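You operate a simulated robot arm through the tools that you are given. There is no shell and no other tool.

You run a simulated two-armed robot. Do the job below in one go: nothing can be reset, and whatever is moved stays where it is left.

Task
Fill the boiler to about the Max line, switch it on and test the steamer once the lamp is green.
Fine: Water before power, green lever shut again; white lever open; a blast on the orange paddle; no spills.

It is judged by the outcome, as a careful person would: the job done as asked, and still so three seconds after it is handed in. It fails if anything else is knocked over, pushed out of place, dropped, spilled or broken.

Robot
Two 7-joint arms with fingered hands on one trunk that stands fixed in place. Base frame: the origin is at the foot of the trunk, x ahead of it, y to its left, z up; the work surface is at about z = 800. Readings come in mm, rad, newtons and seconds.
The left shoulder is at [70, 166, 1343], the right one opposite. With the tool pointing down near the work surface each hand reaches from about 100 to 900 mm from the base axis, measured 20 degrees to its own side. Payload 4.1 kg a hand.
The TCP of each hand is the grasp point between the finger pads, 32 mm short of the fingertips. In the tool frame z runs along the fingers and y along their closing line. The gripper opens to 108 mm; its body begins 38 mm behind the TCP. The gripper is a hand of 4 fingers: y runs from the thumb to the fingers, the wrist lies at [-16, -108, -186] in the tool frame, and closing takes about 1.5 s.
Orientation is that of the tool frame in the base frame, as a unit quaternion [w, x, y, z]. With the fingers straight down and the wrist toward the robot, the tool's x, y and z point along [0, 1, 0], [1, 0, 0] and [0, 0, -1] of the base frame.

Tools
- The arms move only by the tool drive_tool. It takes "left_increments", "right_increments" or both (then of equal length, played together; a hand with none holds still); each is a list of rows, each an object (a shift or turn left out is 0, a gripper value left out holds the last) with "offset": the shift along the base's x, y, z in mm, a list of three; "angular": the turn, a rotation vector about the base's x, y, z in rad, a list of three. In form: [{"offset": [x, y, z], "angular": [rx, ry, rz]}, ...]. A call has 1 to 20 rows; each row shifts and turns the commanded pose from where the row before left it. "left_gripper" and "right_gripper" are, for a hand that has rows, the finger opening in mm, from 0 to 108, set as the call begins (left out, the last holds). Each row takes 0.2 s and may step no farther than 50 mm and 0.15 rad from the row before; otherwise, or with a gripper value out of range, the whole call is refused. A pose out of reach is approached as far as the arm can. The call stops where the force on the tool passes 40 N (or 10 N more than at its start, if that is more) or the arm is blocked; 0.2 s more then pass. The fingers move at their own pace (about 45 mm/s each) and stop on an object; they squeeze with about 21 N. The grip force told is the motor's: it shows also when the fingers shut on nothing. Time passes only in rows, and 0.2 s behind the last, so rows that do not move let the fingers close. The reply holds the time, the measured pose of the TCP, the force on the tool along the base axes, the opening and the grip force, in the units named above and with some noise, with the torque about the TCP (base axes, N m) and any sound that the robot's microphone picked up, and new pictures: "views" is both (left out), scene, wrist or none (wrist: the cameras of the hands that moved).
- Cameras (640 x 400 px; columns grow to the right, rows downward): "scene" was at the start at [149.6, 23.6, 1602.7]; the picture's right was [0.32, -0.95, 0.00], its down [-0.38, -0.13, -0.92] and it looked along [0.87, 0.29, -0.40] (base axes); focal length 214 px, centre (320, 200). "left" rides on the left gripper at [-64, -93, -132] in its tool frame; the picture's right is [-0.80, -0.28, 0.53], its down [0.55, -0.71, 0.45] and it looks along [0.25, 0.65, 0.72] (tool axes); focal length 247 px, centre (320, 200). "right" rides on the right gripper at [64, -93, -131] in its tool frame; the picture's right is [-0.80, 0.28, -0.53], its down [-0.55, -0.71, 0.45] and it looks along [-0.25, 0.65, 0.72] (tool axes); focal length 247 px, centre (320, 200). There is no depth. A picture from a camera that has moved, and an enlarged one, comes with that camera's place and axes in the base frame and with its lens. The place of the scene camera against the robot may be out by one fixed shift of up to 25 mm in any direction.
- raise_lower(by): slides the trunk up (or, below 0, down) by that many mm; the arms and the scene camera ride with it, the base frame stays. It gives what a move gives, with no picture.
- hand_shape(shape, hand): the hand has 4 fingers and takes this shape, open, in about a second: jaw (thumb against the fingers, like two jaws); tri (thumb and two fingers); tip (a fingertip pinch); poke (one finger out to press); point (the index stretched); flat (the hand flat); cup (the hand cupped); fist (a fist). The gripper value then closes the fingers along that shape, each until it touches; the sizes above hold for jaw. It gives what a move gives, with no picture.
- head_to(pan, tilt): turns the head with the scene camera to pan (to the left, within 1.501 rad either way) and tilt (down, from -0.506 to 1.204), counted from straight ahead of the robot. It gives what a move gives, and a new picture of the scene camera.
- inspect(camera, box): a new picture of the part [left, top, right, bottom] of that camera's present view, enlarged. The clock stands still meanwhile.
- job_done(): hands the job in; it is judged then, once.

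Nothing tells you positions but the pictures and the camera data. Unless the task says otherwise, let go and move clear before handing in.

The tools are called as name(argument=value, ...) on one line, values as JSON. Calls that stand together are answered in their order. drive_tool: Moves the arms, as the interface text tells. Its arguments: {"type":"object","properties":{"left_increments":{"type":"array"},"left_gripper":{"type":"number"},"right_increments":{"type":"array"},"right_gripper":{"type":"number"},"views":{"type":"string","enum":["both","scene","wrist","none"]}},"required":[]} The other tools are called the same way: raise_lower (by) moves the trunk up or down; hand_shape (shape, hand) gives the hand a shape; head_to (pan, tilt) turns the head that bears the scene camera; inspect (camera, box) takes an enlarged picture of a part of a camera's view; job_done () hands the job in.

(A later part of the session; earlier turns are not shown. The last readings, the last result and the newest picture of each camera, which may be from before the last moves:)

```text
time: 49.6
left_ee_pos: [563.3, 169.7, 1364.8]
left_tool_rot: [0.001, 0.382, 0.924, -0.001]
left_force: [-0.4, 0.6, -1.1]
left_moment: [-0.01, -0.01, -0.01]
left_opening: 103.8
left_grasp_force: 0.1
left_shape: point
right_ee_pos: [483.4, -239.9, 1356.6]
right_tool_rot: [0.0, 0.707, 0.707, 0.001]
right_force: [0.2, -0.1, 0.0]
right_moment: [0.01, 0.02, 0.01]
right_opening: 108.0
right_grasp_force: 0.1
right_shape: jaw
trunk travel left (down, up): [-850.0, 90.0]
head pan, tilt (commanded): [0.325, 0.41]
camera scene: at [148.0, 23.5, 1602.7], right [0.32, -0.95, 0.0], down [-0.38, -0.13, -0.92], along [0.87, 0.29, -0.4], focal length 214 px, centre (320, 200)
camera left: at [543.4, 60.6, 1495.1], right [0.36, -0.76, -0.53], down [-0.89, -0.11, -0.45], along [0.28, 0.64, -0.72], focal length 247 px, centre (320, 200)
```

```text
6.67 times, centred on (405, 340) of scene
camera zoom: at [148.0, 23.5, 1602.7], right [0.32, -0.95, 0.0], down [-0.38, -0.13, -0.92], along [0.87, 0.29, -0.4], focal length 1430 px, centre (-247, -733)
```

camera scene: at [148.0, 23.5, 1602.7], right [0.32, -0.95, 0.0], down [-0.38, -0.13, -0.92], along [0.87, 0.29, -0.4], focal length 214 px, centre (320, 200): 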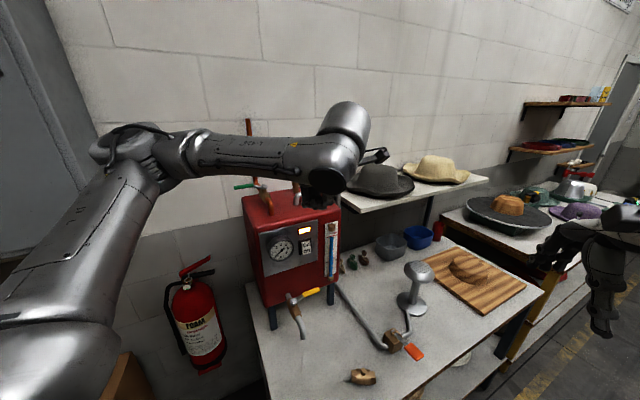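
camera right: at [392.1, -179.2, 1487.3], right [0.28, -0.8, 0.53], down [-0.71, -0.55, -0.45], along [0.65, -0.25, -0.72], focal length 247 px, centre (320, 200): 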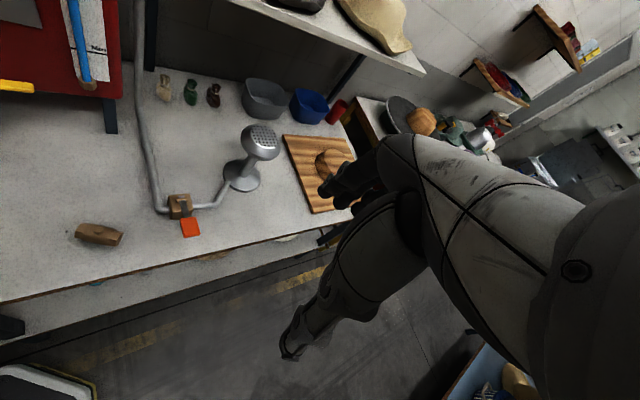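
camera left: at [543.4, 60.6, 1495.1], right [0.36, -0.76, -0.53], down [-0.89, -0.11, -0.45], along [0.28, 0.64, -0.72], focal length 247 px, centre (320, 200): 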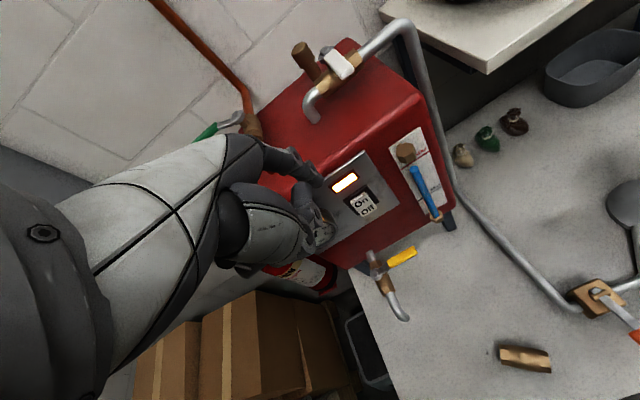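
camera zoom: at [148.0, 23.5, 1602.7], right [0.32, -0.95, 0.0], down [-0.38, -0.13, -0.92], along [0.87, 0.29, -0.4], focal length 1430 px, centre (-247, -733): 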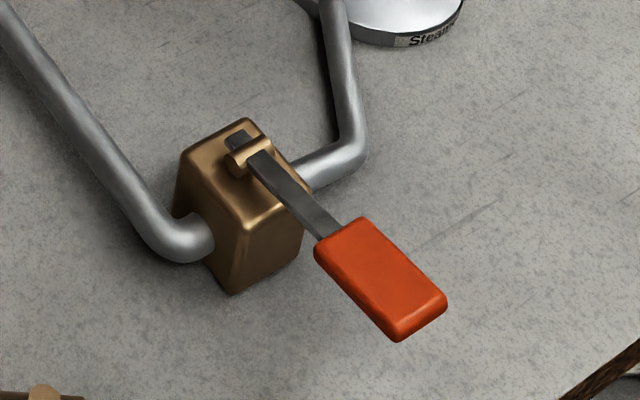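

The paddle hinges on the brass block and is meant to be pressed down; I place its pad near (648, -113, 850). I'll shape the right hand to point and bring its fingertip above the paddle while the boiler heats.

hand_shape(hand="right", shape="point")

drive_tool(right_increments=[{"offset": [6, 8, -33]}, {"offset": [8, 10, -33]}, {"offset": [8, 10, -33]}, {"offset": [8, 10, -33]}, {"offset": [8, 10, -33]}, {"offset": [8, 10, -33]}, {"offset": [8, 10, -33]}, {"offset": [8, 10, -33]}, {"offset": [8, 10, -33]}, {"offset": [8, 10, -33]}, {"offset": [8, 10, -33]}], views="both")

inspect(camera="right", box=[150, 80, 400, 260])

inspect(camera="scene", box=[360, 260, 480, 380])

inspect(camera="scene", box=[260, 210, 350, 290])

```text
time: 50.5
left_ee_pos: [566.9, 170.0, 1362.4]
left_tool_rot: [0.001, 0.383, 0.924, 0.0]
left_force: [1.0, 1.4, -0.6]
left_moment: [0.03, -0.02, 0.0]
left_opening: 103.6
left_grasp_force: 0.2
left_shape: point
right_ee_pos: [484.8, -240.1, 1356.6]
right_tool_rot: [0.0, 0.707, 0.707, 0.001]
right_force: [0.2, 0.1, 0.5]
right_moment: [0.01, 0.01, -0.01]
right_opening: 103.7
right_grasp_force: 0.1
right_shape: point
trunk travel left (down, up): [-850.0, 90.0]
head pan, tilt (commanded): [0.325, 0.41]
```

```text
time: 52.9
left_ee_pos: [566.8, 169.9, 1362.4]
left_tool_rot: [0.0, 0.382, 0.924, -0.001]
left_force: [-0.4, 0.2, 0.8]
left_moment: [-0.04, 0.01, 0.01]
left_opening: 103.8
left_grasp_force: 0.0
left_shape: point
right_ee_pos: [573.2, -130.5, 992.6]
right_tool_rot: [-0.001, 0.707, 0.707, 0.001]
right_force: [0.1, 0.4, 0.2]
right_moment: [0.0, -0.01, 0.02]
right_opening: 103.8
right_grasp_force: 0.0
right_shape: point
trunk travel left (down, up): [-850.0, 90.0]
head pan, tilt (commanded): [0.325, 0.41]
camera scene: at [150.8, 23.9, 1602.6], right [0.32, -0.95, 0.0], down [-0.38, -0.13, -0.92], along [0.87, 0.29, -0.4], focal length 214 px, centre (320, 200)
camera right: at [479.6, -66.4, 1124.2], right [0.28, -0.8, 0.53], down [-0.71, -0.55, -0.45], along [0.65, -0.25, -0.72], focal length 247 px, centre (320, 200)
```

scene: 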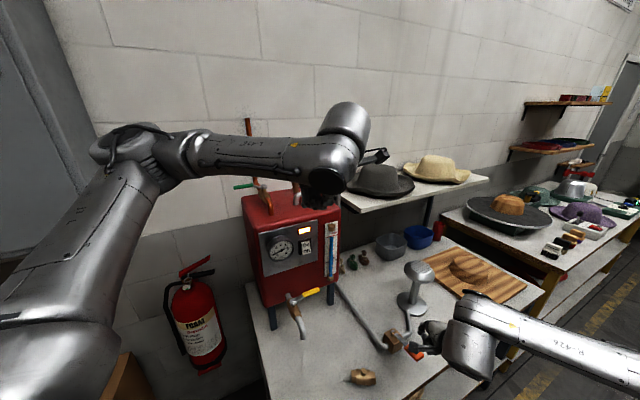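
right: 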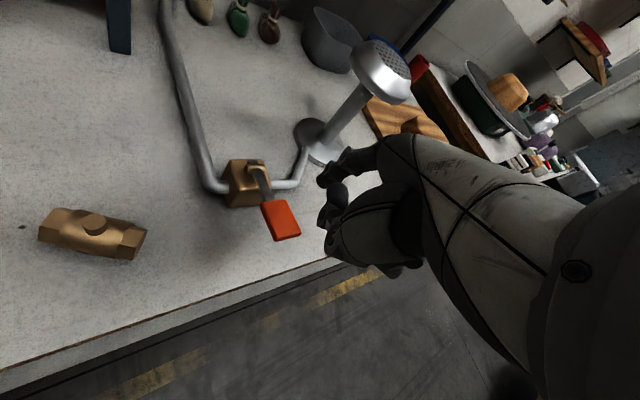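

```text
2.22 times, centred on (275, 170) of right
camera zoom: at [479.6, -66.4, 1124.2], right [0.28, -0.8, 0.53], down [-0.71, -0.55, -0.45], along [0.65, -0.25, -0.72], focal length 549 px, centre (420, 267)
```

zoom: 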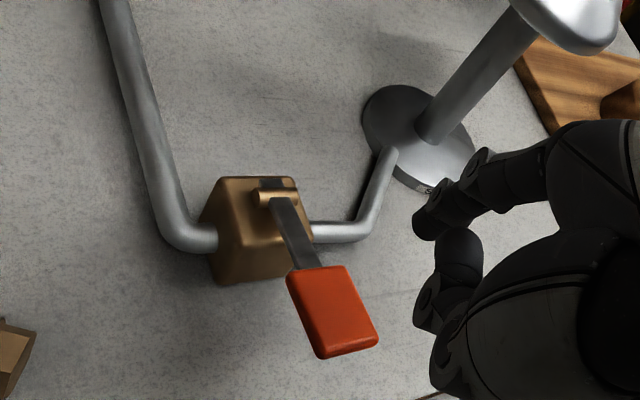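

```text
3.33 times, centred on (420, 320) of scene
camera zoom: at [150.8, 23.9, 1602.6], right [0.32, -0.95, 0.0], down [-0.38, -0.13, -0.92], along [0.87, 0.29, -0.4], focal length 715 px, centre (-13, -200)
```

zoom: 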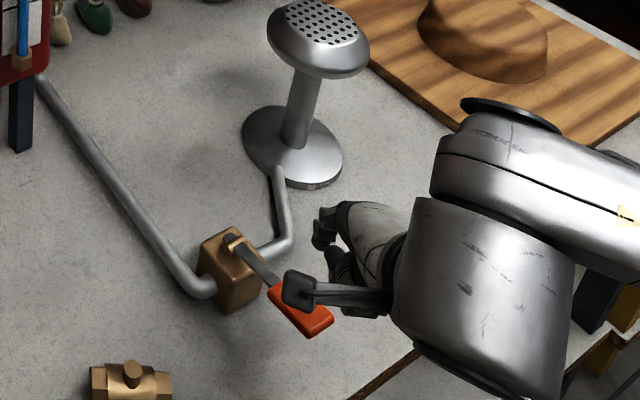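

```text
5.00 times, centred on (305, 250) of scene
camera zoom: at [150.8, 23.9, 1602.6], right [0.32, -0.95, 0.0], down [-0.38, -0.13, -0.92], along [0.87, 0.29, -0.4], focal length 1072 px, centre (395, -50)
```

zoom: 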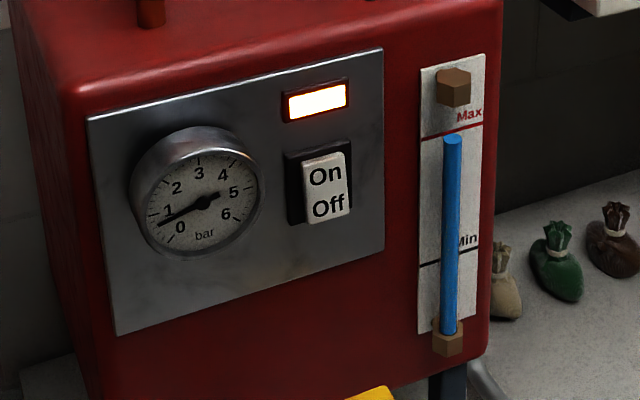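

Pressure is building (about 0.6 bar) and the lamp is still amber. The paddle pad is at about (632, -116, 885), so I'll park the right fingertip just above it and the left fingertip beside the white lever, without touching either.

drive_tool(left_increments=[{"offset": [20, 0, 4]}, {"offset": [20, 0, 4]}, {"offset": [21, 0, 4]}, {"offset": [20, 18, 0]}, {"offset": [20, 18, 0]}, {"offset": [20, 18, 0]}], right_increments=[{"offset": [-7, -2, 0]}, {"offset": [-7, -2, 0]}, {"offset": [0, 0, -10]}, {"offset": [0, 0, -10]}, {"offset": [0, 0, -10]}, {"offset": [0, 0, -10]}], views="both")

inspect(camera="left", box=[260, 70, 460, 220])

inspect(camera="right", box=[170, 80, 400, 280])

inspect(camera="scene", box=[230, 160, 350, 290])

```text
time: 54.3
left_ee_pos: [687.8, 227.2, 1373.1]
left_tool_rot: [0.0, 0.383, 0.924, 0.0]
left_force: [0.1, -1.2, -0.5]
left_moment: [0.02, 0.04, 0.04]
left_opening: 104.0
left_grasp_force: 0.0
left_shape: point
right_ee_pos: [560.5, -134.7, 954.3]
right_tool_rot: [0.0, 0.708, 0.706, 0.001]
right_force: [0.2, 0.4, -0.4]
right_moment: [-0.03, 0.01, -0.01]
right_opening: 103.6
right_grasp_force: 0.0
right_shape: point
trunk travel left (down, up): [-850.0, 90.0]
head pan, tilt (commanded): [0.325, 0.41]
camera scene: at [151.0, 23.6, 1602.5], right [0.32, -0.95, 0.0], down [-0.38, -0.13, -0.92], along [0.87, 0.29, -0.4], focal length 214 px, centre (320, 200)
camera right: at [466.9, -70.2, 1085.6], right [0.28, -0.8, 0.53], down [-0.71, -0.55, -0.45], along [0.65, -0.25, -0.72], focal length 247 px, centre (320, 200)
camera left: at [667.5, 117.4, 1504.8], right [0.36, -0.76, -0.53], down [-0.89, -0.11, -0.45], along [0.28, 0.64, -0.72], focal length 247 px, centre (320, 200)
```

scene: 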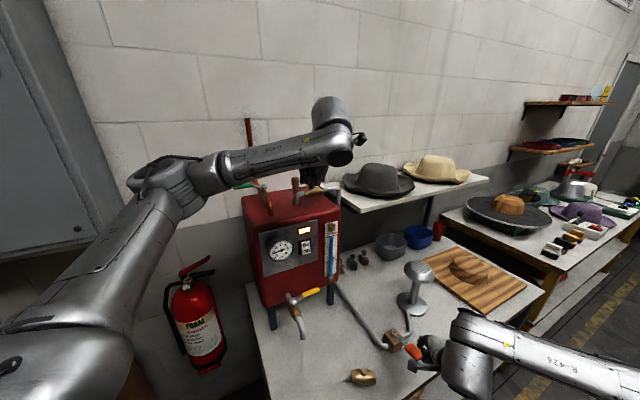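
right: 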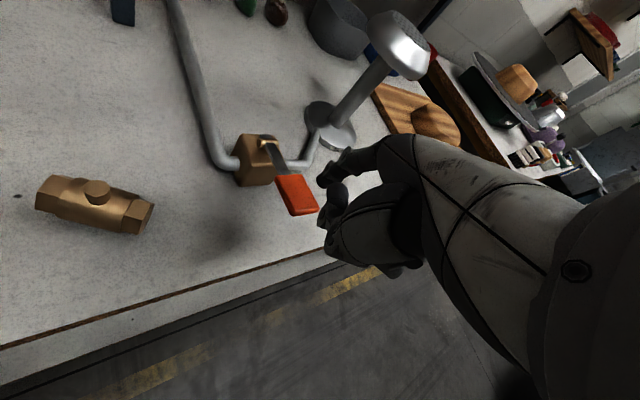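
left: 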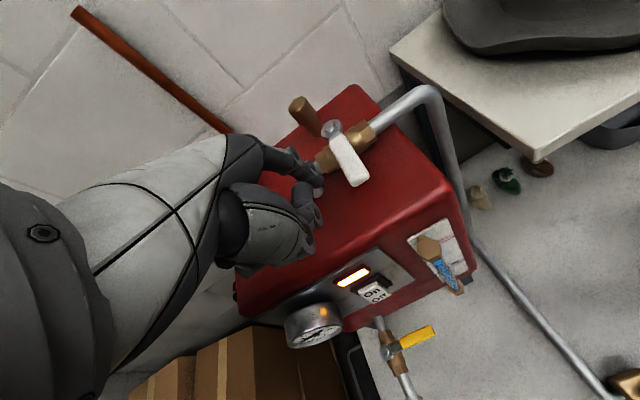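

```text
2.67 times, centred on (360, 145) of left
camera zoom: at [667.5, 117.4, 1504.8], right [0.36, -0.76, -0.53], down [-0.89, -0.11, -0.45], along [0.28, 0.64, -0.72], focal length 659 px, centre (213, 347)
```

zoom: 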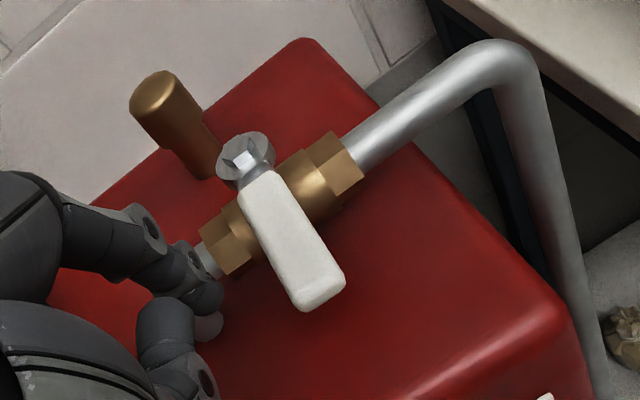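

```text
2.00 times, centred on (285, 180) of right
camera zoom: at [466.9, -70.2, 1085.6], right [0.28, -0.8, 0.53], down [-0.71, -0.55, -0.45], along [0.65, -0.25, -0.72], focal length 494 px, centre (390, 240)
```

zoom: 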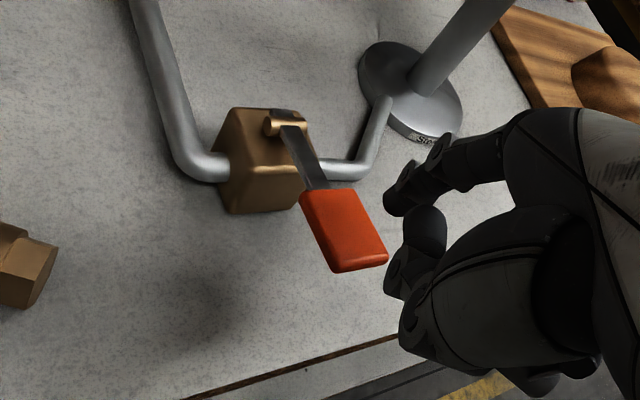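

```text
3.08 times, centred on (290, 225) of scene
camera zoom: at [151.0, 23.6, 1602.5], right [0.32, -0.95, 0.0], down [-0.38, -0.13, -0.92], along [0.87, 0.29, -0.4], focal length 660 px, centre (412, 123)
```

zoom: 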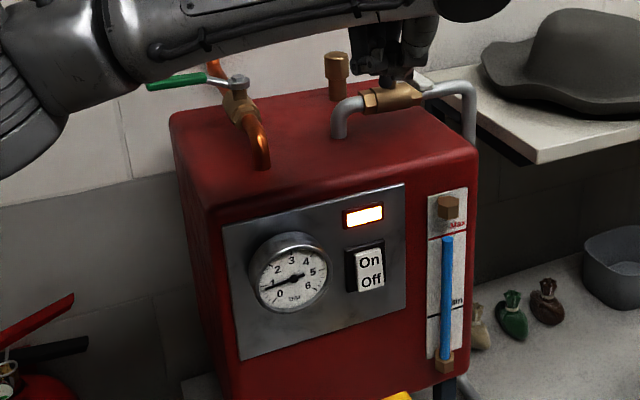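

Both fingers are parked without contact and the gauge is near 0.9 bar, lamp amber. I'll wait for it to heat.

drive_tool(left_increments=[{"offset": [0, 0, -4]}, {"offset": [0, 0, 0]}, {"offset": [0, 0, 0]}, {"offset": [0, 0, 0]}, {"offset": [0, 0, 0]}, {"offset": [0, 0, 0]}, {"offset": [0, 0, 0]}, {"offset": [0, 0, 0]}, {"offset": [0, 0, 0]}, {"offset": [0, 0, 0]}, {"offset": [0, 0, 0]}, {"offset": [0, 0, 0]}, {"offset": [0, 0, 0]}, {"offset": [0, 0, 0]}, {"offset": [0, 0, 0]}, {"offset": [0, 0, 0]}, {"offset": [0, 0, 0]}, {"offset": [0, 0, 0]}, {"offset": [0, 0, 0]}, {"offset": [0, 0, 0]}], views="none")

drive_tool(left_increments=[{"offset": [0, 0, 0]}, {"offset": [0, 0, 0]}, {"offset": [0, 0, 0]}, {"offset": [0, 0, 0]}, {"offset": [0, 0, 0]}, {"offset": [0, 0, 0]}, {"offset": [0, 0, 0]}, {"offset": [0, 0, 0]}, {"offset": [0, 0, 0]}, {"offset": [0, 0, 0]}, {"offset": [0, 0, 0]}, {"offset": [0, 0, 0]}, {"offset": [0, 0, 0]}, {"offset": [0, 0, 0]}, {"offset": [0, 0, 0]}, {"offset": [0, 0, 0]}, {"offset": [0, 0, 0]}, {"offset": [0, 0, 0]}, {"offset": [0, 0, 0]}, {"offset": [0, 0, 0]}], views="none")

inspect(camera="scene", box=[230, 160, 350, 290])

```text
time: 58.5
left_ee_pos: [685.9, 224.8, 1370.4]
left_tool_rot: [0.0, 0.382, 0.924, -0.001]
left_force: [0.2, 0.4, -0.4]
left_moment: [0.0, 0.02, 0.04]
left_opening: 103.8
left_grasp_force: 0.0
left_shape: point
right_ee_pos: [559.8, -135.2, 954.7]
right_tool_rot: [-0.001, 0.707, 0.707, 0.001]
right_force: [-0.2, -0.3, 0.1]
right_moment: [0.01, 0.0, -0.03]
right_opening: 103.7
right_grasp_force: 0.0
right_shape: point
trunk travel left (down, up): [-850.0, 90.0]
head pan, tilt (commanded): [0.325, 0.41]
```

```text
time: 62.7
left_ee_pos: [686.8, 225.6, 1370.5]
left_tool_rot: [0.001, 0.382, 0.924, -0.001]
left_force: [-0.2, 0.4, -0.3]
left_moment: [-0.02, -0.02, 0.01]
left_opening: 103.6
left_grasp_force: 0.0
left_shape: point
right_ee_pos: [558.7, -133.6, 954.3]
right_tool_rot: [-0.001, 0.707, 0.707, 0.001]
right_force: [0.5, 0.0, 0.3]
right_moment: [-0.01, 0.0, 0.0]
right_opening: 103.7
right_grasp_force: 0.0
right_shape: point
trunk travel left (down, up): [-850.0, 90.0]
head pan, tilt (commanded): [0.325, 0.41]
```

```text
3.08 times, centred on (290, 225) of scene
camera zoom: at [149.7, 23.5, 1602.6], right [0.32, -0.95, 0.0], down [-0.38, -0.13, -0.92], along [0.87, 0.29, -0.4], focal length 660 px, centre (412, 123)
```

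zoom: 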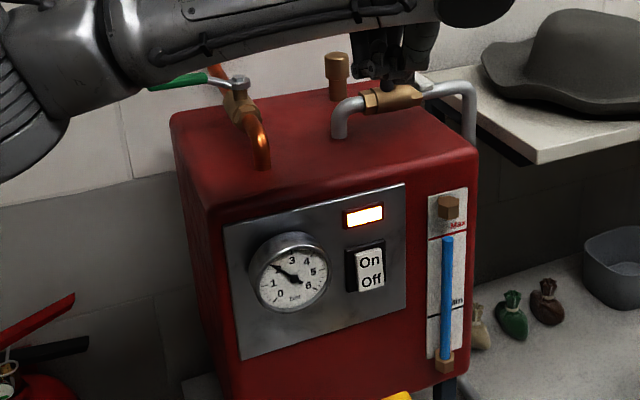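

Pressure is about 2.1 bar and still amber, so I'll keep waiting.

drive_tool(left_increments=[{"offset": [0, 0, 0]}, {"offset": [0, 0, 0]}, {"offset": [0, 0, 0]}, {"offset": [0, 0, 0]}, {"offset": [0, 0, 0]}, {"offset": [0, 0, 0]}, {"offset": [0, 0, 0]}, {"offset": [0, 0, 0]}, {"offset": [0, 0, 0]}, {"offset": [0, 0, 0]}, {"offset": [0, 0, 0]}, {"offset": [0, 0, 0]}, {"offset": [0, 0, 0]}, {"offset": [0, 0, 0]}, {"offset": [0, 0, 0]}, {"offset": [0, 0, 0]}, {"offset": [0, 0, 0]}, {"offset": [0, 0, 0]}, {"offset": [0, 0, 0]}, {"offset": [0, 0, 0]}], views="none")

inspect(camera="scene", box=[230, 160, 350, 290])

drive_tool(left_increments=[{"offset": [0, 0, 0]}, {"offset": [0, 0, 0]}, {"offset": [0, 0, 0]}, {"offset": [0, 0, 0]}, {"offset": [0, 0, 0]}, {"offset": [0, 0, 0]}, {"offset": [0, 0, 0]}, {"offset": [0, 0, 0]}, {"offset": [0, 0, 0]}, {"offset": [0, 0, 0]}, {"offset": [0, 0, 0]}, {"offset": [0, 0, 0]}, {"offset": [0, 0, 0]}, {"offset": [0, 0, 0]}, {"offset": [0, 0, 0]}, {"offset": [0, 0, 0]}, {"offset": [0, 0, 0]}, {"offset": [0, 0, 0]}, {"offset": [0, 0, 0]}, {"offset": [0, 0, 0]}], views="none")

inspect(camera="scene", box=[230, 160, 350, 290])

```text
time: 66.9
left_ee_pos: [685.3, 226.0, 1370.4]
left_tool_rot: [0.0, 0.382, 0.924, 0.0]
left_force: [-0.5, 0.4, 0.7]
left_moment: [0.0, 0.0, -0.01]
left_opening: 103.6
left_grasp_force: 0.1
left_shape: point
right_ee_pos: [558.3, -135.4, 953.5]
right_tool_rot: [0.0, 0.707, 0.708, 0.0]
right_force: [-0.9, 0.5, 0.7]
right_moment: [-0.02, -0.02, -0.02]
right_opening: 103.7
right_grasp_force: 0.0
right_shape: point
trunk travel left (down, up): [-850.0, 90.0]
head pan, tilt (commanded): [0.325, 0.41]
```

```text
3.08 times, centred on (290, 225) of scene
camera zoom: at [149.7, 23.5, 1602.6], right [0.32, -0.95, 0.0], down [-0.38, -0.13, -0.92], along [0.87, 0.29, -0.4], focal length 660 px, centre (412, 123)
```

zoom: 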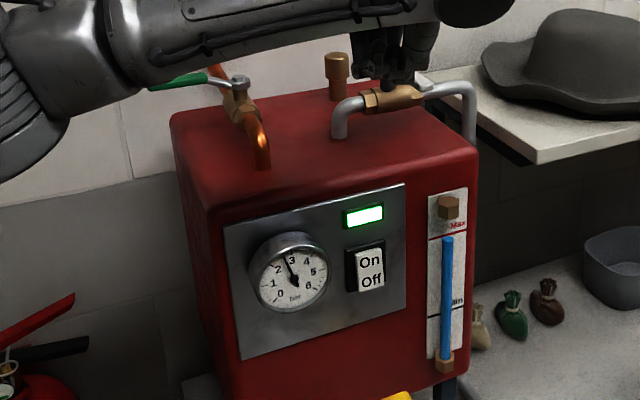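

```text
time: 71.1
left_ee_pos: [685.9, 225.1, 1371.3]
left_tool_rot: [0.0, 0.383, 0.924, 0.0]
left_force: [0.1, 0.3, -0.2]
left_moment: [0.0, -0.04, -0.01]
left_opening: 103.7
left_grasp_force: 0.1
left_shape: point
right_ee_pos: [557.6, -134.4, 953.8]
right_tool_rot: [0.0, 0.707, 0.707, 0.001]
right_force: [-0.3, 0.2, -0.4]
right_moment: [-0.01, 0.01, 0.0]
right_opening: 103.3
right_grasp_force: 0.0
right_shape: point
trunk travel left (down, up): [-850.0, 90.0]
head pan, tilt (commanded): [0.325, 0.41]
```

```text
3.08 times, centred on (290, 225) of scene
camera zoom: at [149.7, 23.5, 1602.6], right [0.32, -0.95, 0.0], down [-0.38, -0.13, -0.92], along [0.87, 0.29, -0.4], focal length 660 px, centre (412, 123)
```

zoom: 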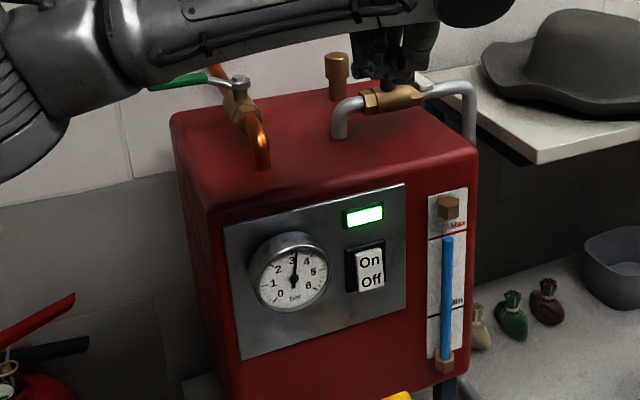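

The lamp is green at about 3 bar. Now I'll test-push the white lever gently toward its downstream side (to the right).

drive_tool(left_increments=[{"offset": [4.7, -5.2, 0]}, {"offset": [4.7, -5.2, 0]}, {"offset": [4.7, -5.2, 0]}, {"offset": [4.7, -5.2, 0]}, {"offset": [3.4, -3.7, 0]}], views="wrist")

inspect(camera="left", box=[260, 70, 460, 220])

```text
time: 72.3
left_ee_pos: [706.2, 199.7, 1370.0]
left_tool_rot: [0.0, 0.382, 0.924, 0.0]
left_force: [-2.0, 1.3, -0.4]
left_moment: [0.03, 0.02, 0.15]
left_opening: 103.7
left_grasp_force: 0.1
left_shape: point
right_ee_pos: [559.3, -134.4, 955.6]
right_tool_rot: [0.0, 0.706, 0.708, 0.001]
right_force: [0.1, 0.9, -0.5]
right_moment: [0.03, 0.04, 0.0]
right_opening: 103.7
right_grasp_force: 0.0
right_shape: point
trunk travel left (down, up): [-850.0, 90.0]
head pan, tilt (commanded): [0.325, 0.41]
camera left: at [686.9, 91.6, 1502.0], right [0.36, -0.76, -0.53], down [-0.89, -0.11, -0.45], along [0.28, 0.64, -0.72], focal length 247 px, centre (320, 200)
```

left: 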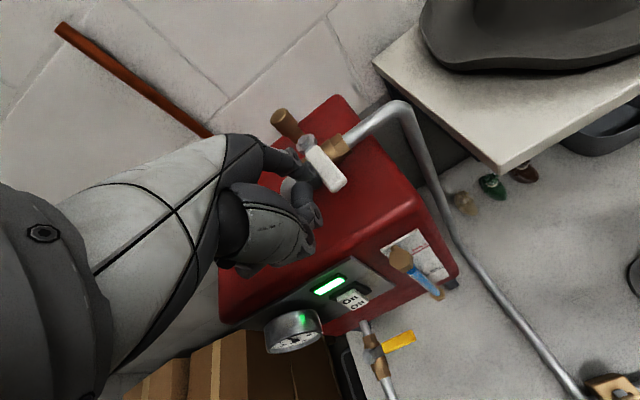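

```text
2.67 times, centred on (360, 145) of left
camera zoom: at [686.9, 91.6, 1502.0], right [0.36, -0.76, -0.53], down [-0.89, -0.11, -0.45], along [0.28, 0.64, -0.72], focal length 659 px, centre (213, 347)
```

zoom: 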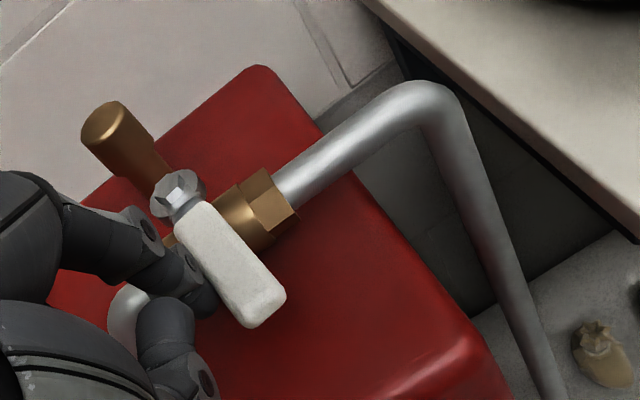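

The lever is yielding easily toward the right, so that is its opening direction. I'll continue along the arc.

drive_tool(left_increments=[{"offset": [7.9, -7.3, 0]}, {"offset": [8.9, -6.0, 0]}, {"offset": [9.7, -4.6, 0]}, {"offset": [10.3, -3.1, 0]}, {"offset": [10.6, -1.6, 0]}], views="both")

inspect(camera="left", box=[240, 70, 440, 220])

inspect(camera="scene", box=[230, 160, 350, 290])

```text
time: 73.5
left_ee_pos: [753.7, 179.8, 1371.1]
left_tool_rot: [0.0, 0.382, 0.924, 0.001]
left_force: [-2.1, 1.1, 0.4]
left_moment: [0.04, 0.01, 0.13]
left_opening: 103.8
left_grasp_force: 0.1
left_shape: point
right_ee_pos: [559.7, -135.2, 955.4]
right_tool_rot: [0.0, 0.707, 0.707, 0.001]
right_force: [-0.6, -0.6, 0.1]
right_moment: [0.01, -0.01, 0.02]
right_opening: 103.7
right_grasp_force: 0.0
right_shape: point
trunk travel left (down, up): [-850.0, 90.0]
head pan, tilt (commanded): [0.325, 0.41]
camera scene: at [149.3, 23.2, 1602.7], right [0.32, -0.95, 0.0], down [-0.38, -0.13, -0.92], along [0.87, 0.29, -0.4], focal length 214 px, centre (320, 200)
camera left: at [733.4, 69.2, 1502.8], right [0.36, -0.76, -0.53], down [-0.89, -0.11, -0.45], along [0.28, 0.64, -0.72], focal length 247 px, centre (320, 200)
```

scene: 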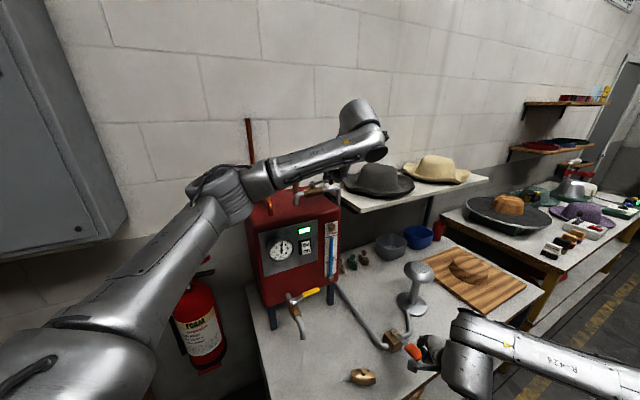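
left: 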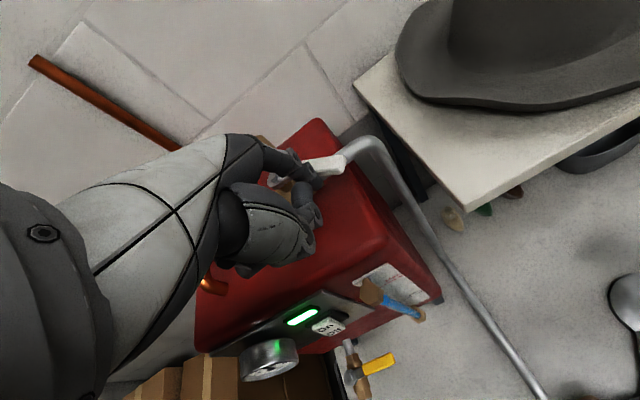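

```text
2.67 times, centred on (340, 145) of left
camera zoom: at [733.4, 69.2, 1502.8], right [0.36, -0.76, -0.53], down [-0.89, -0.11, -0.45], along [0.28, 0.64, -0.72], focal length 659 px, centre (267, 347)
```

zoom: 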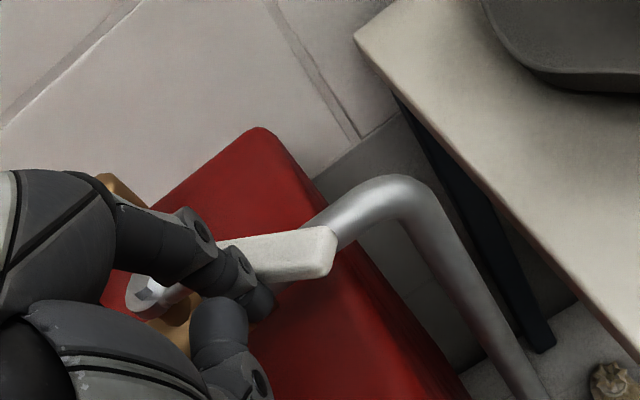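

```text
3.08 times, centred on (290, 225) of scene
camera zoom: at [149.3, 23.2, 1602.7], right [0.32, -0.95, 0.0], down [-0.38, -0.13, -0.92], along [0.87, 0.29, -0.4], focal length 660 px, centre (412, 123)
```

zoom: 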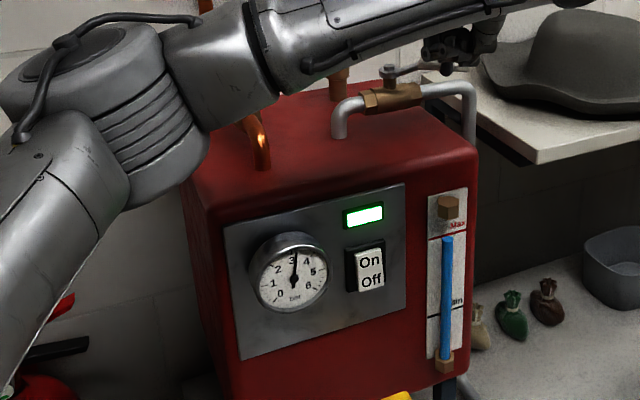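

The white lever is about two-thirds round and pressure is holding near 3 bar. I'll finish the swing to the stop.

drive_tool(left_increments=[{"offset": [10.7, 0, 0]}, {"offset": [10.6, 1.6, 0]}, {"offset": [10.3, 3.1, 0]}, {"offset": [8.5, 4.5, 0]}], views="wrist")

inspect(camera="left", box=[220, 80, 420, 230])

inspect(camera="scene", box=[270, 150, 370, 220])

```text
time: 74.5
left_ee_pos: [794.1, 187.1, 1371.6]
left_tool_rot: [-0.001, 0.383, 0.924, 0.0]
left_force: [-2.3, 0.7, -0.1]
left_moment: [0.02, 0.03, 0.07]
left_opening: 104.1
left_grasp_force: 0.0
left_shape: point
right_ee_pos: [558.6, -134.6, 954.5]
right_tool_rot: [0.0, 0.707, 0.707, 0.002]
right_force: [-0.2, -0.5, 0.2]
right_moment: [-0.01, 0.04, -0.03]
right_opening: 103.7
right_grasp_force: 0.0
right_shape: point
trunk travel left (down, up): [-850.0, 90.0]
head pan, tilt (commanded): [0.325, 0.41]
camera left: at [774.1, 76.9, 1502.6], right [0.36, -0.76, -0.53], down [-0.89, -0.11, -0.45], along [0.28, 0.64, -0.72], focal length 247 px, centre (320, 200)
```

left: 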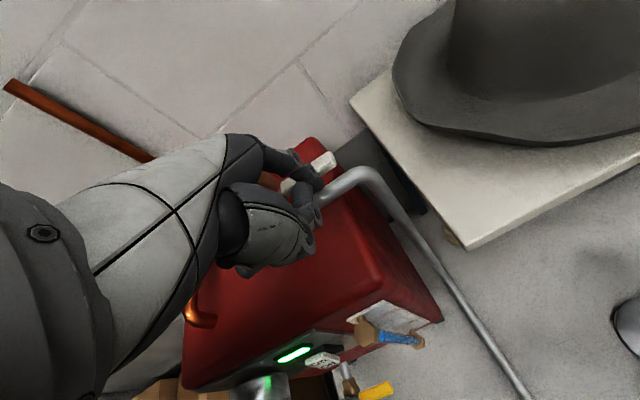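

```text
2.67 times, centred on (320, 155) of left
camera zoom: at [774.1, 76.9, 1502.6], right [0.36, -0.76, -0.53], down [-0.89, -0.11, -0.45], along [0.28, 0.64, -0.72], focal length 659 px, centre (320, 320)
```

zoom: 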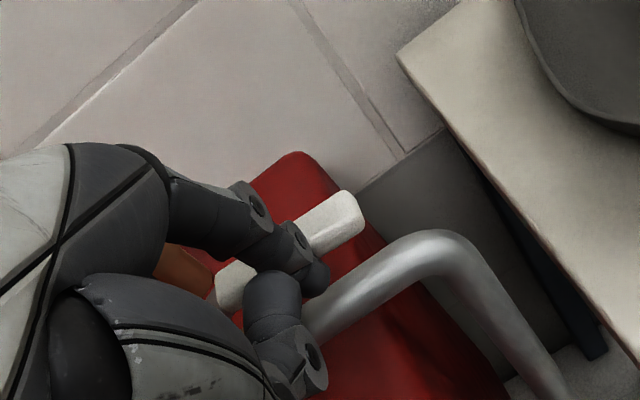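

```text
5.71 times, centred on (320, 185) of scene
camera zoom: at [149.2, 23.0, 1602.7], right [0.32, -0.95, 0.0], down [-0.38, -0.13, -0.92], along [0.87, 0.29, -0.4], focal length 1226 px, centre (320, 286)
```

zoom: 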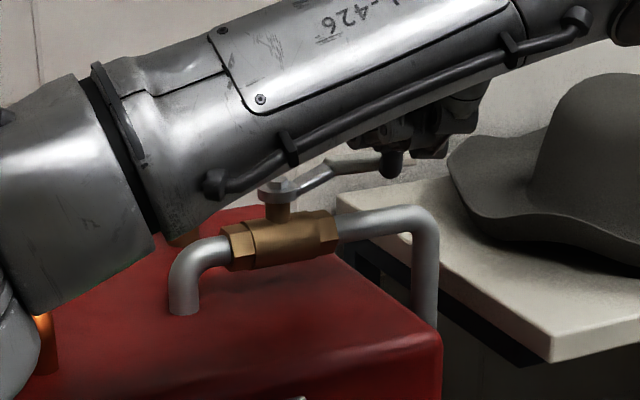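

The white lever is almost parallel to its pipe but hasn't reached the stop. I'll push a little further until I feel resistance.

drive_tool(left_increments=[{"offset": [6, 5, 0]}, {"offset": [5, 5, 0]}, {"offset": [4, 4.5, 0]}], views="wrist")

inspect(camera="left", box=[220, 80, 420, 230])

inspect(camera="scene", box=[270, 150, 370, 220])

```text
time: 75.3
left_ee_pos: [805.7, 199.5, 1372.7]
left_tool_rot: [0.001, 0.383, 0.924, 0.001]
left_force: [-5.5, -6.4, 5.4]
left_moment: [0.0, -0.15, -0.19]
left_opening: 103.4
left_grasp_force: 0.0
left_shape: point
right_ee_pos: [557.4, -137.4, 954.9]
right_tool_rot: [0.001, 0.707, 0.707, 0.002]
right_force: [-0.5, 0.3, 0.0]
right_moment: [-0.02, -0.01, 0.01]
right_opening: 103.6
right_grasp_force: 0.0
right_shape: point
trunk travel left (down, up): [-850.0, 90.0]
head pan, tilt (commanded): [0.325, 0.41]
camera left: at [786.0, 89.2, 1503.5], right [0.36, -0.76, -0.53], down [-0.89, -0.11, -0.45], along [0.29, 0.64, -0.72], focal length 247 px, centre (320, 200)
```

left: 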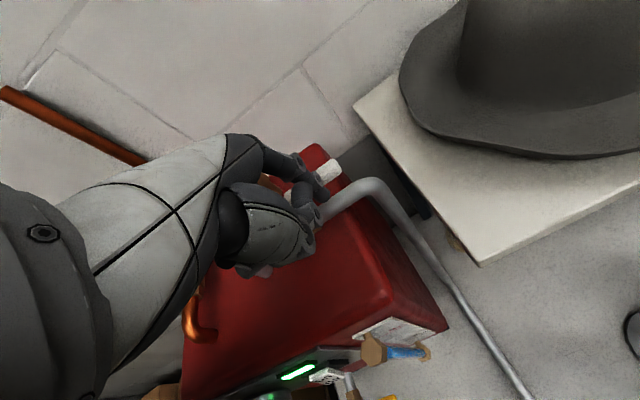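

```text
2.67 times, centred on (320, 155) of left
camera zoom: at [786.0, 89.2, 1503.5], right [0.36, -0.76, -0.53], down [-0.89, -0.11, -0.45], along [0.29, 0.64, -0.72], focal length 659 px, centre (320, 320)
```

zoom: 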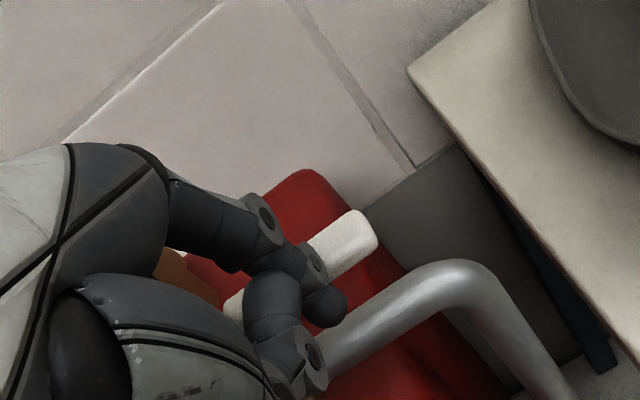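

```text
5.71 times, centred on (320, 185) of scene
camera zoom: at [146.7, 20.5, 1603.0], right [0.32, -0.95, 0.0], down [-0.38, -0.13, -0.92], along [0.87, 0.29, -0.4], focal length 1226 px, centre (320, 286)
```

zoom: 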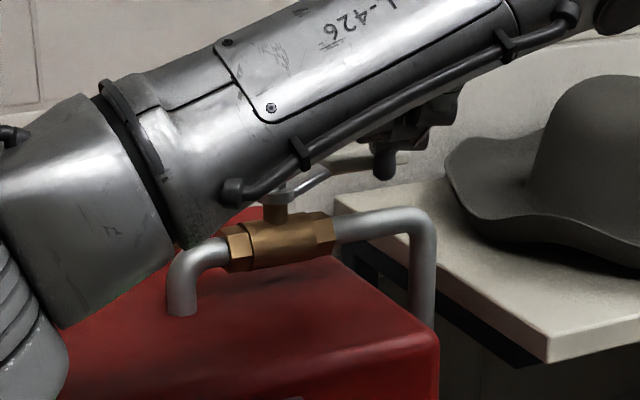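

The finger has met the stop (about 8 N), so the white lever is fully open. I'll back the left hand away and up to its start area so everything is clear before pressing the paddle.

drive_tool(left_increments=[{"offset": [-12, -11, 0]}, {"offset": [-18, -16, 10]}, {"offset": [-20, -10, 25]}, {"offset": [-25, 0, 30]}, {"offset": [-25, 10, 30]}, {"offset": [-30, 25, 20]}, {"offset": [-30, 30, 15]}, {"offset": [-30, 30, 10]}, {"offset": [-30, 30, 10]}, {"offset": [-30, 30, 0]}], views="both")

inspect(camera="scene", box=[230, 160, 360, 290])

inspect(camera="left", box=[300, 0, 640, 220])

inspect(camera="right", box=[170, 80, 400, 280])

```text
time: 77.5
left_ee_pos: [557.2, 322.4, 1518.6]
left_tool_rot: [0.0, 0.383, 0.924, 0.0]
left_force: [0.4, -0.5, 0.1]
left_moment: [-0.06, -0.01, -0.02]
left_opening: 103.8
left_grasp_force: 0.0
left_shape: point
right_ee_pos: [557.8, -132.8, 955.6]
right_tool_rot: [0.0, 0.707, 0.707, 0.001]
right_force: [-0.5, -0.5, 0.1]
right_moment: [0.02, -0.01, 0.01]
right_opening: 103.6
right_grasp_force: 0.2
right_shape: point
trunk travel left (down, up): [-850.0, 90.0]
head pan, tilt (commanded): [0.325, 0.41]
camera scene: at [147.2, 26.0, 1602.8], right [0.32, -0.95, 0.0], down [-0.38, -0.13, -0.92], along [0.87, 0.29, -0.4], focal length 214 px, centre (320, 200)
camera left: at [535.9, 213.6, 1651.4], right [0.36, -0.77, -0.53], down [-0.89, -0.11, -0.45], along [0.28, 0.63, -0.72], focal length 247 px, centre (320, 200)
```

scene: 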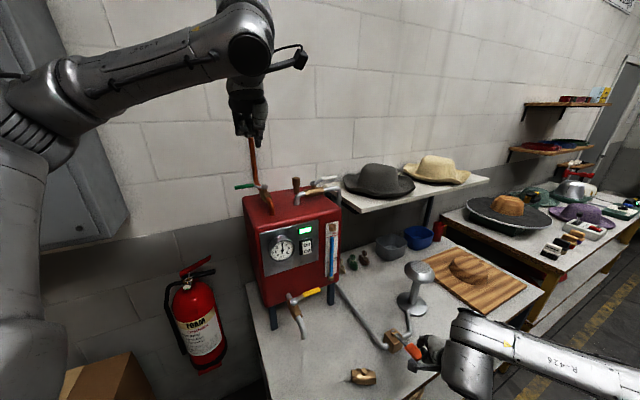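
left: 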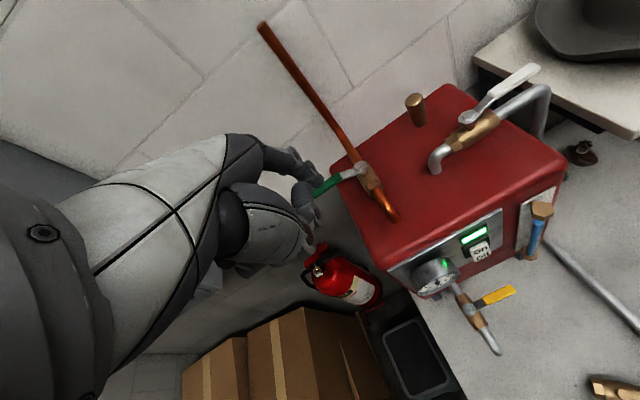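

```text
3.08 times, centred on (295, 225) of scene
camera zoom: at [147.2, 26.0, 1602.8], right [0.32, -0.95, 0.0], down [-0.38, -0.13, -0.92], along [0.87, 0.29, -0.4], focal length 660 px, centre (397, 123)
```

zoom: 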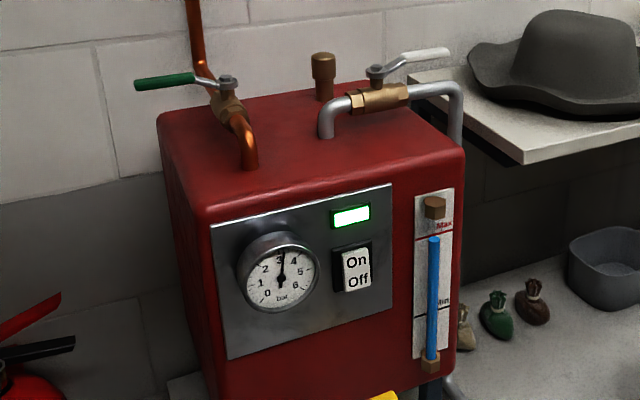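

```text
1.82 times, centred on (470, 110) of left
camera zoom: at [535.9, 213.6, 1651.4], right [0.36, -0.77, -0.53], down [-0.89, -0.11, -0.45], along [0.28, 0.63, -0.72], focal length 449 px, centre (47, 364)
```

zoom: 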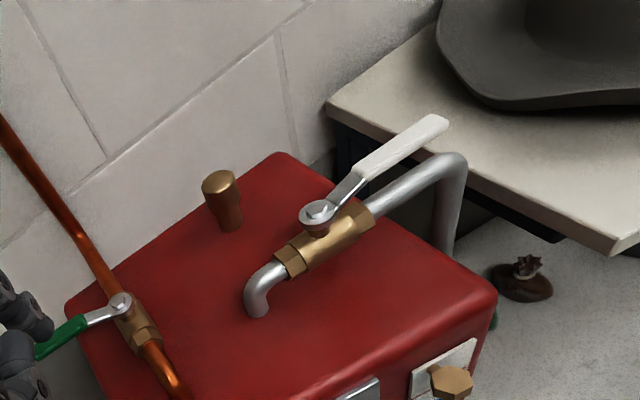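

```text
2.00 times, centred on (285, 180) of right
camera zoom: at [464.2, -68.7, 1087.0], right [0.28, -0.8, 0.53], down [-0.71, -0.55, -0.45], along [0.65, -0.25, -0.72], focal length 494 px, centre (390, 240)
```

zoom: 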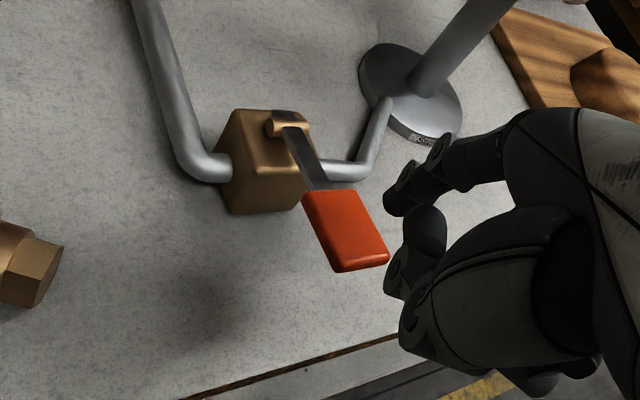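

Everything checks out: white lever open, green lever shut, lamp green, about 3.2 bar. Now I'll press the orange paddle down with the right fingertip.

drive_tool(right_increments=[{"offset": [3, 1, -12]}, {"offset": [0, 0, -12]}, {"offset": [0, 0, -6]}, {"offset": [0, 0, -6]}, {"offset": [0, 0, -5]}, {"offset": [0, 0, -5]}], views="both")

inspect(camera="right", box=[170, 80, 400, 280])

inspect(camera="scene", box=[340, 230, 480, 380])

```text
time: 78.9
left_ee_pos: [558.5, 319.7, 1519.4]
left_tool_rot: [-0.001, 0.383, 0.924, -0.001]
left_force: [-0.4, -0.4, 0.8]
left_moment: [0.01, -0.01, -0.01]
left_opening: 103.7
left_grasp_force: 0.0
left_shape: point
right_ee_pos: [561.5, -134.2, 906.7]
right_tool_rot: [-0.001, 0.707, 0.707, 0.001]
right_force: [-0.7, -1.3, 1.4]
right_moment: [0.01, -0.09, -0.01]
right_opening: 103.6
right_grasp_force: 0.1
right_shape: point
trunk travel left (down, up): [-850.0, 90.0]
head pan, tilt (commanded): [0.325, 0.41]
camera scene: at [149.5, 23.2, 1602.7], right [0.32, -0.95, 0.0], down [-0.38, -0.13, -0.92], along [0.87, 0.29, -0.4], focal length 214 px, centre (320, 200)
camera right: at [468.3, -70.4, 1038.7], right [0.28, -0.8, 0.53], down [-0.71, -0.55, -0.45], along [0.65, -0.25, -0.72], focal length 247 px, centre (320, 200)
```

scene: 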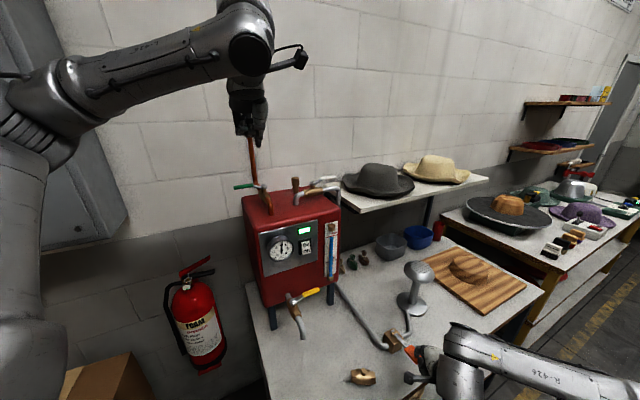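
right: 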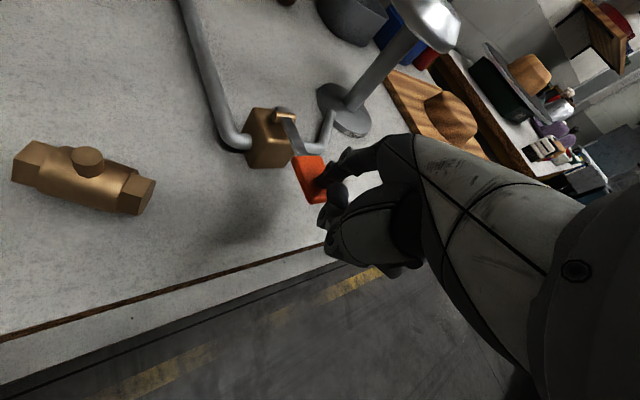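

```text
2.00 times, centred on (285, 180) of right
camera zoom: at [468.3, -70.4, 1038.7], right [0.28, -0.8, 0.53], down [-0.71, -0.55, -0.45], along [0.65, -0.25, -0.72], focal length 494 px, centre (390, 240)
```

zoom: 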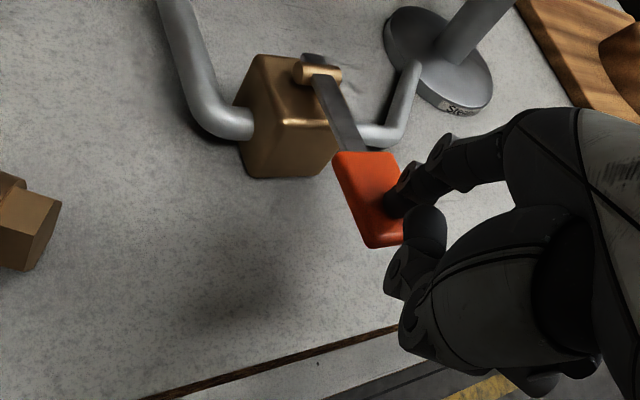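

```text
2.67 times, centred on (410, 305) of scene
camera zoom: at [149.5, 23.2, 1602.7], right [0.32, -0.95, 0.0], down [-0.38, -0.13, -0.92], along [0.87, 0.29, -0.4], focal length 572 px, centre (80, -80)
```

zoom: 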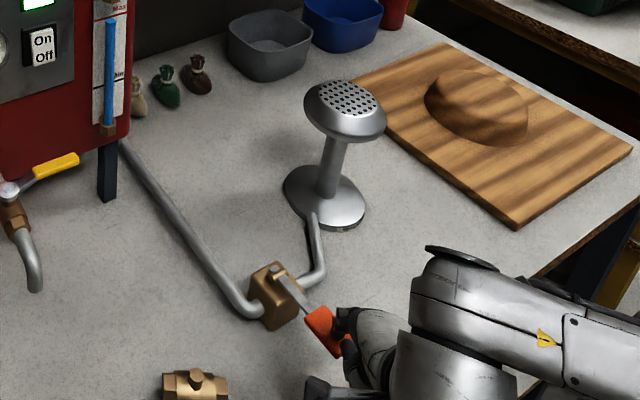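

The fingertip is just touching the pad near its right edge. I'll lift slightly, move to the pad's centre, and then press down firmly.

drive_tool(right_increments=[{"offset": [0, 0, 8]}, {"offset": [-3, 8, 0]}, {"offset": [0, 0, -8]}, {"offset": [0, 0, -5]}, {"offset": [0, 0, -4]}], views="wrist")

inspect(camera="right", box=[200, 60, 400, 260])

```text
time: 80.1
left_ee_pos: [559.0, 320.3, 1519.7]
left_tool_rot: [0.0, 0.383, 0.924, 0.0]
left_force: [0.1, 0.2, 0.0]
left_moment: [0.04, -0.01, 0.03]
left_opening: 103.7
left_grasp_force: 0.1
left_shape: point
right_ee_pos: [557.1, -125.2, 897.9]
right_tool_rot: [0.0, 0.707, 0.707, 0.002]
right_force: [-0.6, -1.2, 2.6]
right_moment: [-0.02, -0.13, -0.11]
right_opening: 103.6
right_grasp_force: 0.0
right_shape: point
trunk travel left (down, up): [-850.0, 90.0]
head pan, tilt (commanded): [0.325, 0.41]
camera right: at [464.3, -62.0, 1030.1], right [0.28, -0.8, 0.53], down [-0.71, -0.55, -0.45], along [0.65, -0.25, -0.72], focal length 247 px, centre (320, 200)
```

right: 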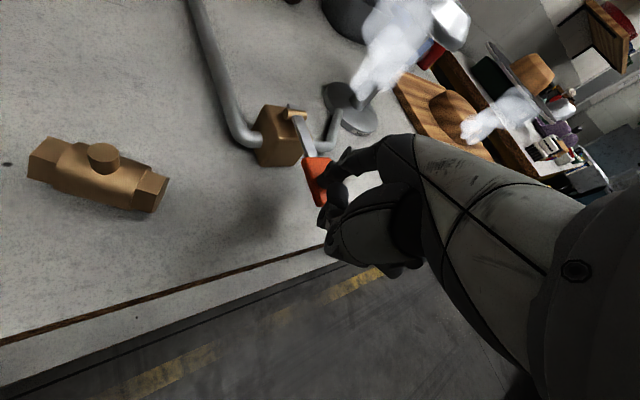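

```text
2.00 times, centred on (300, 160) of right
camera zoom: at [464.3, -62.0, 1030.1], right [0.28, -0.8, 0.53], down [-0.71, -0.55, -0.45], along [0.65, -0.25, -0.72], focal length 494 px, centre (360, 280)
```

zoom: 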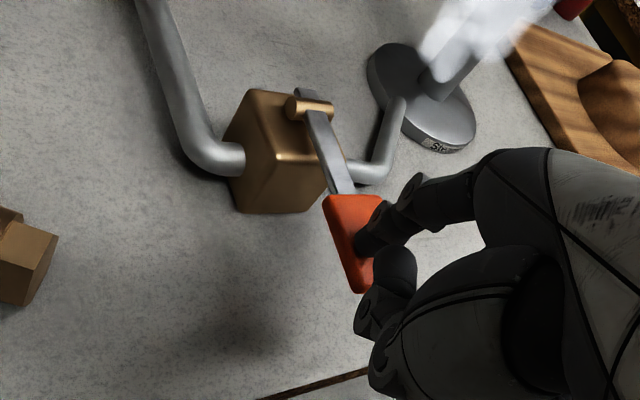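

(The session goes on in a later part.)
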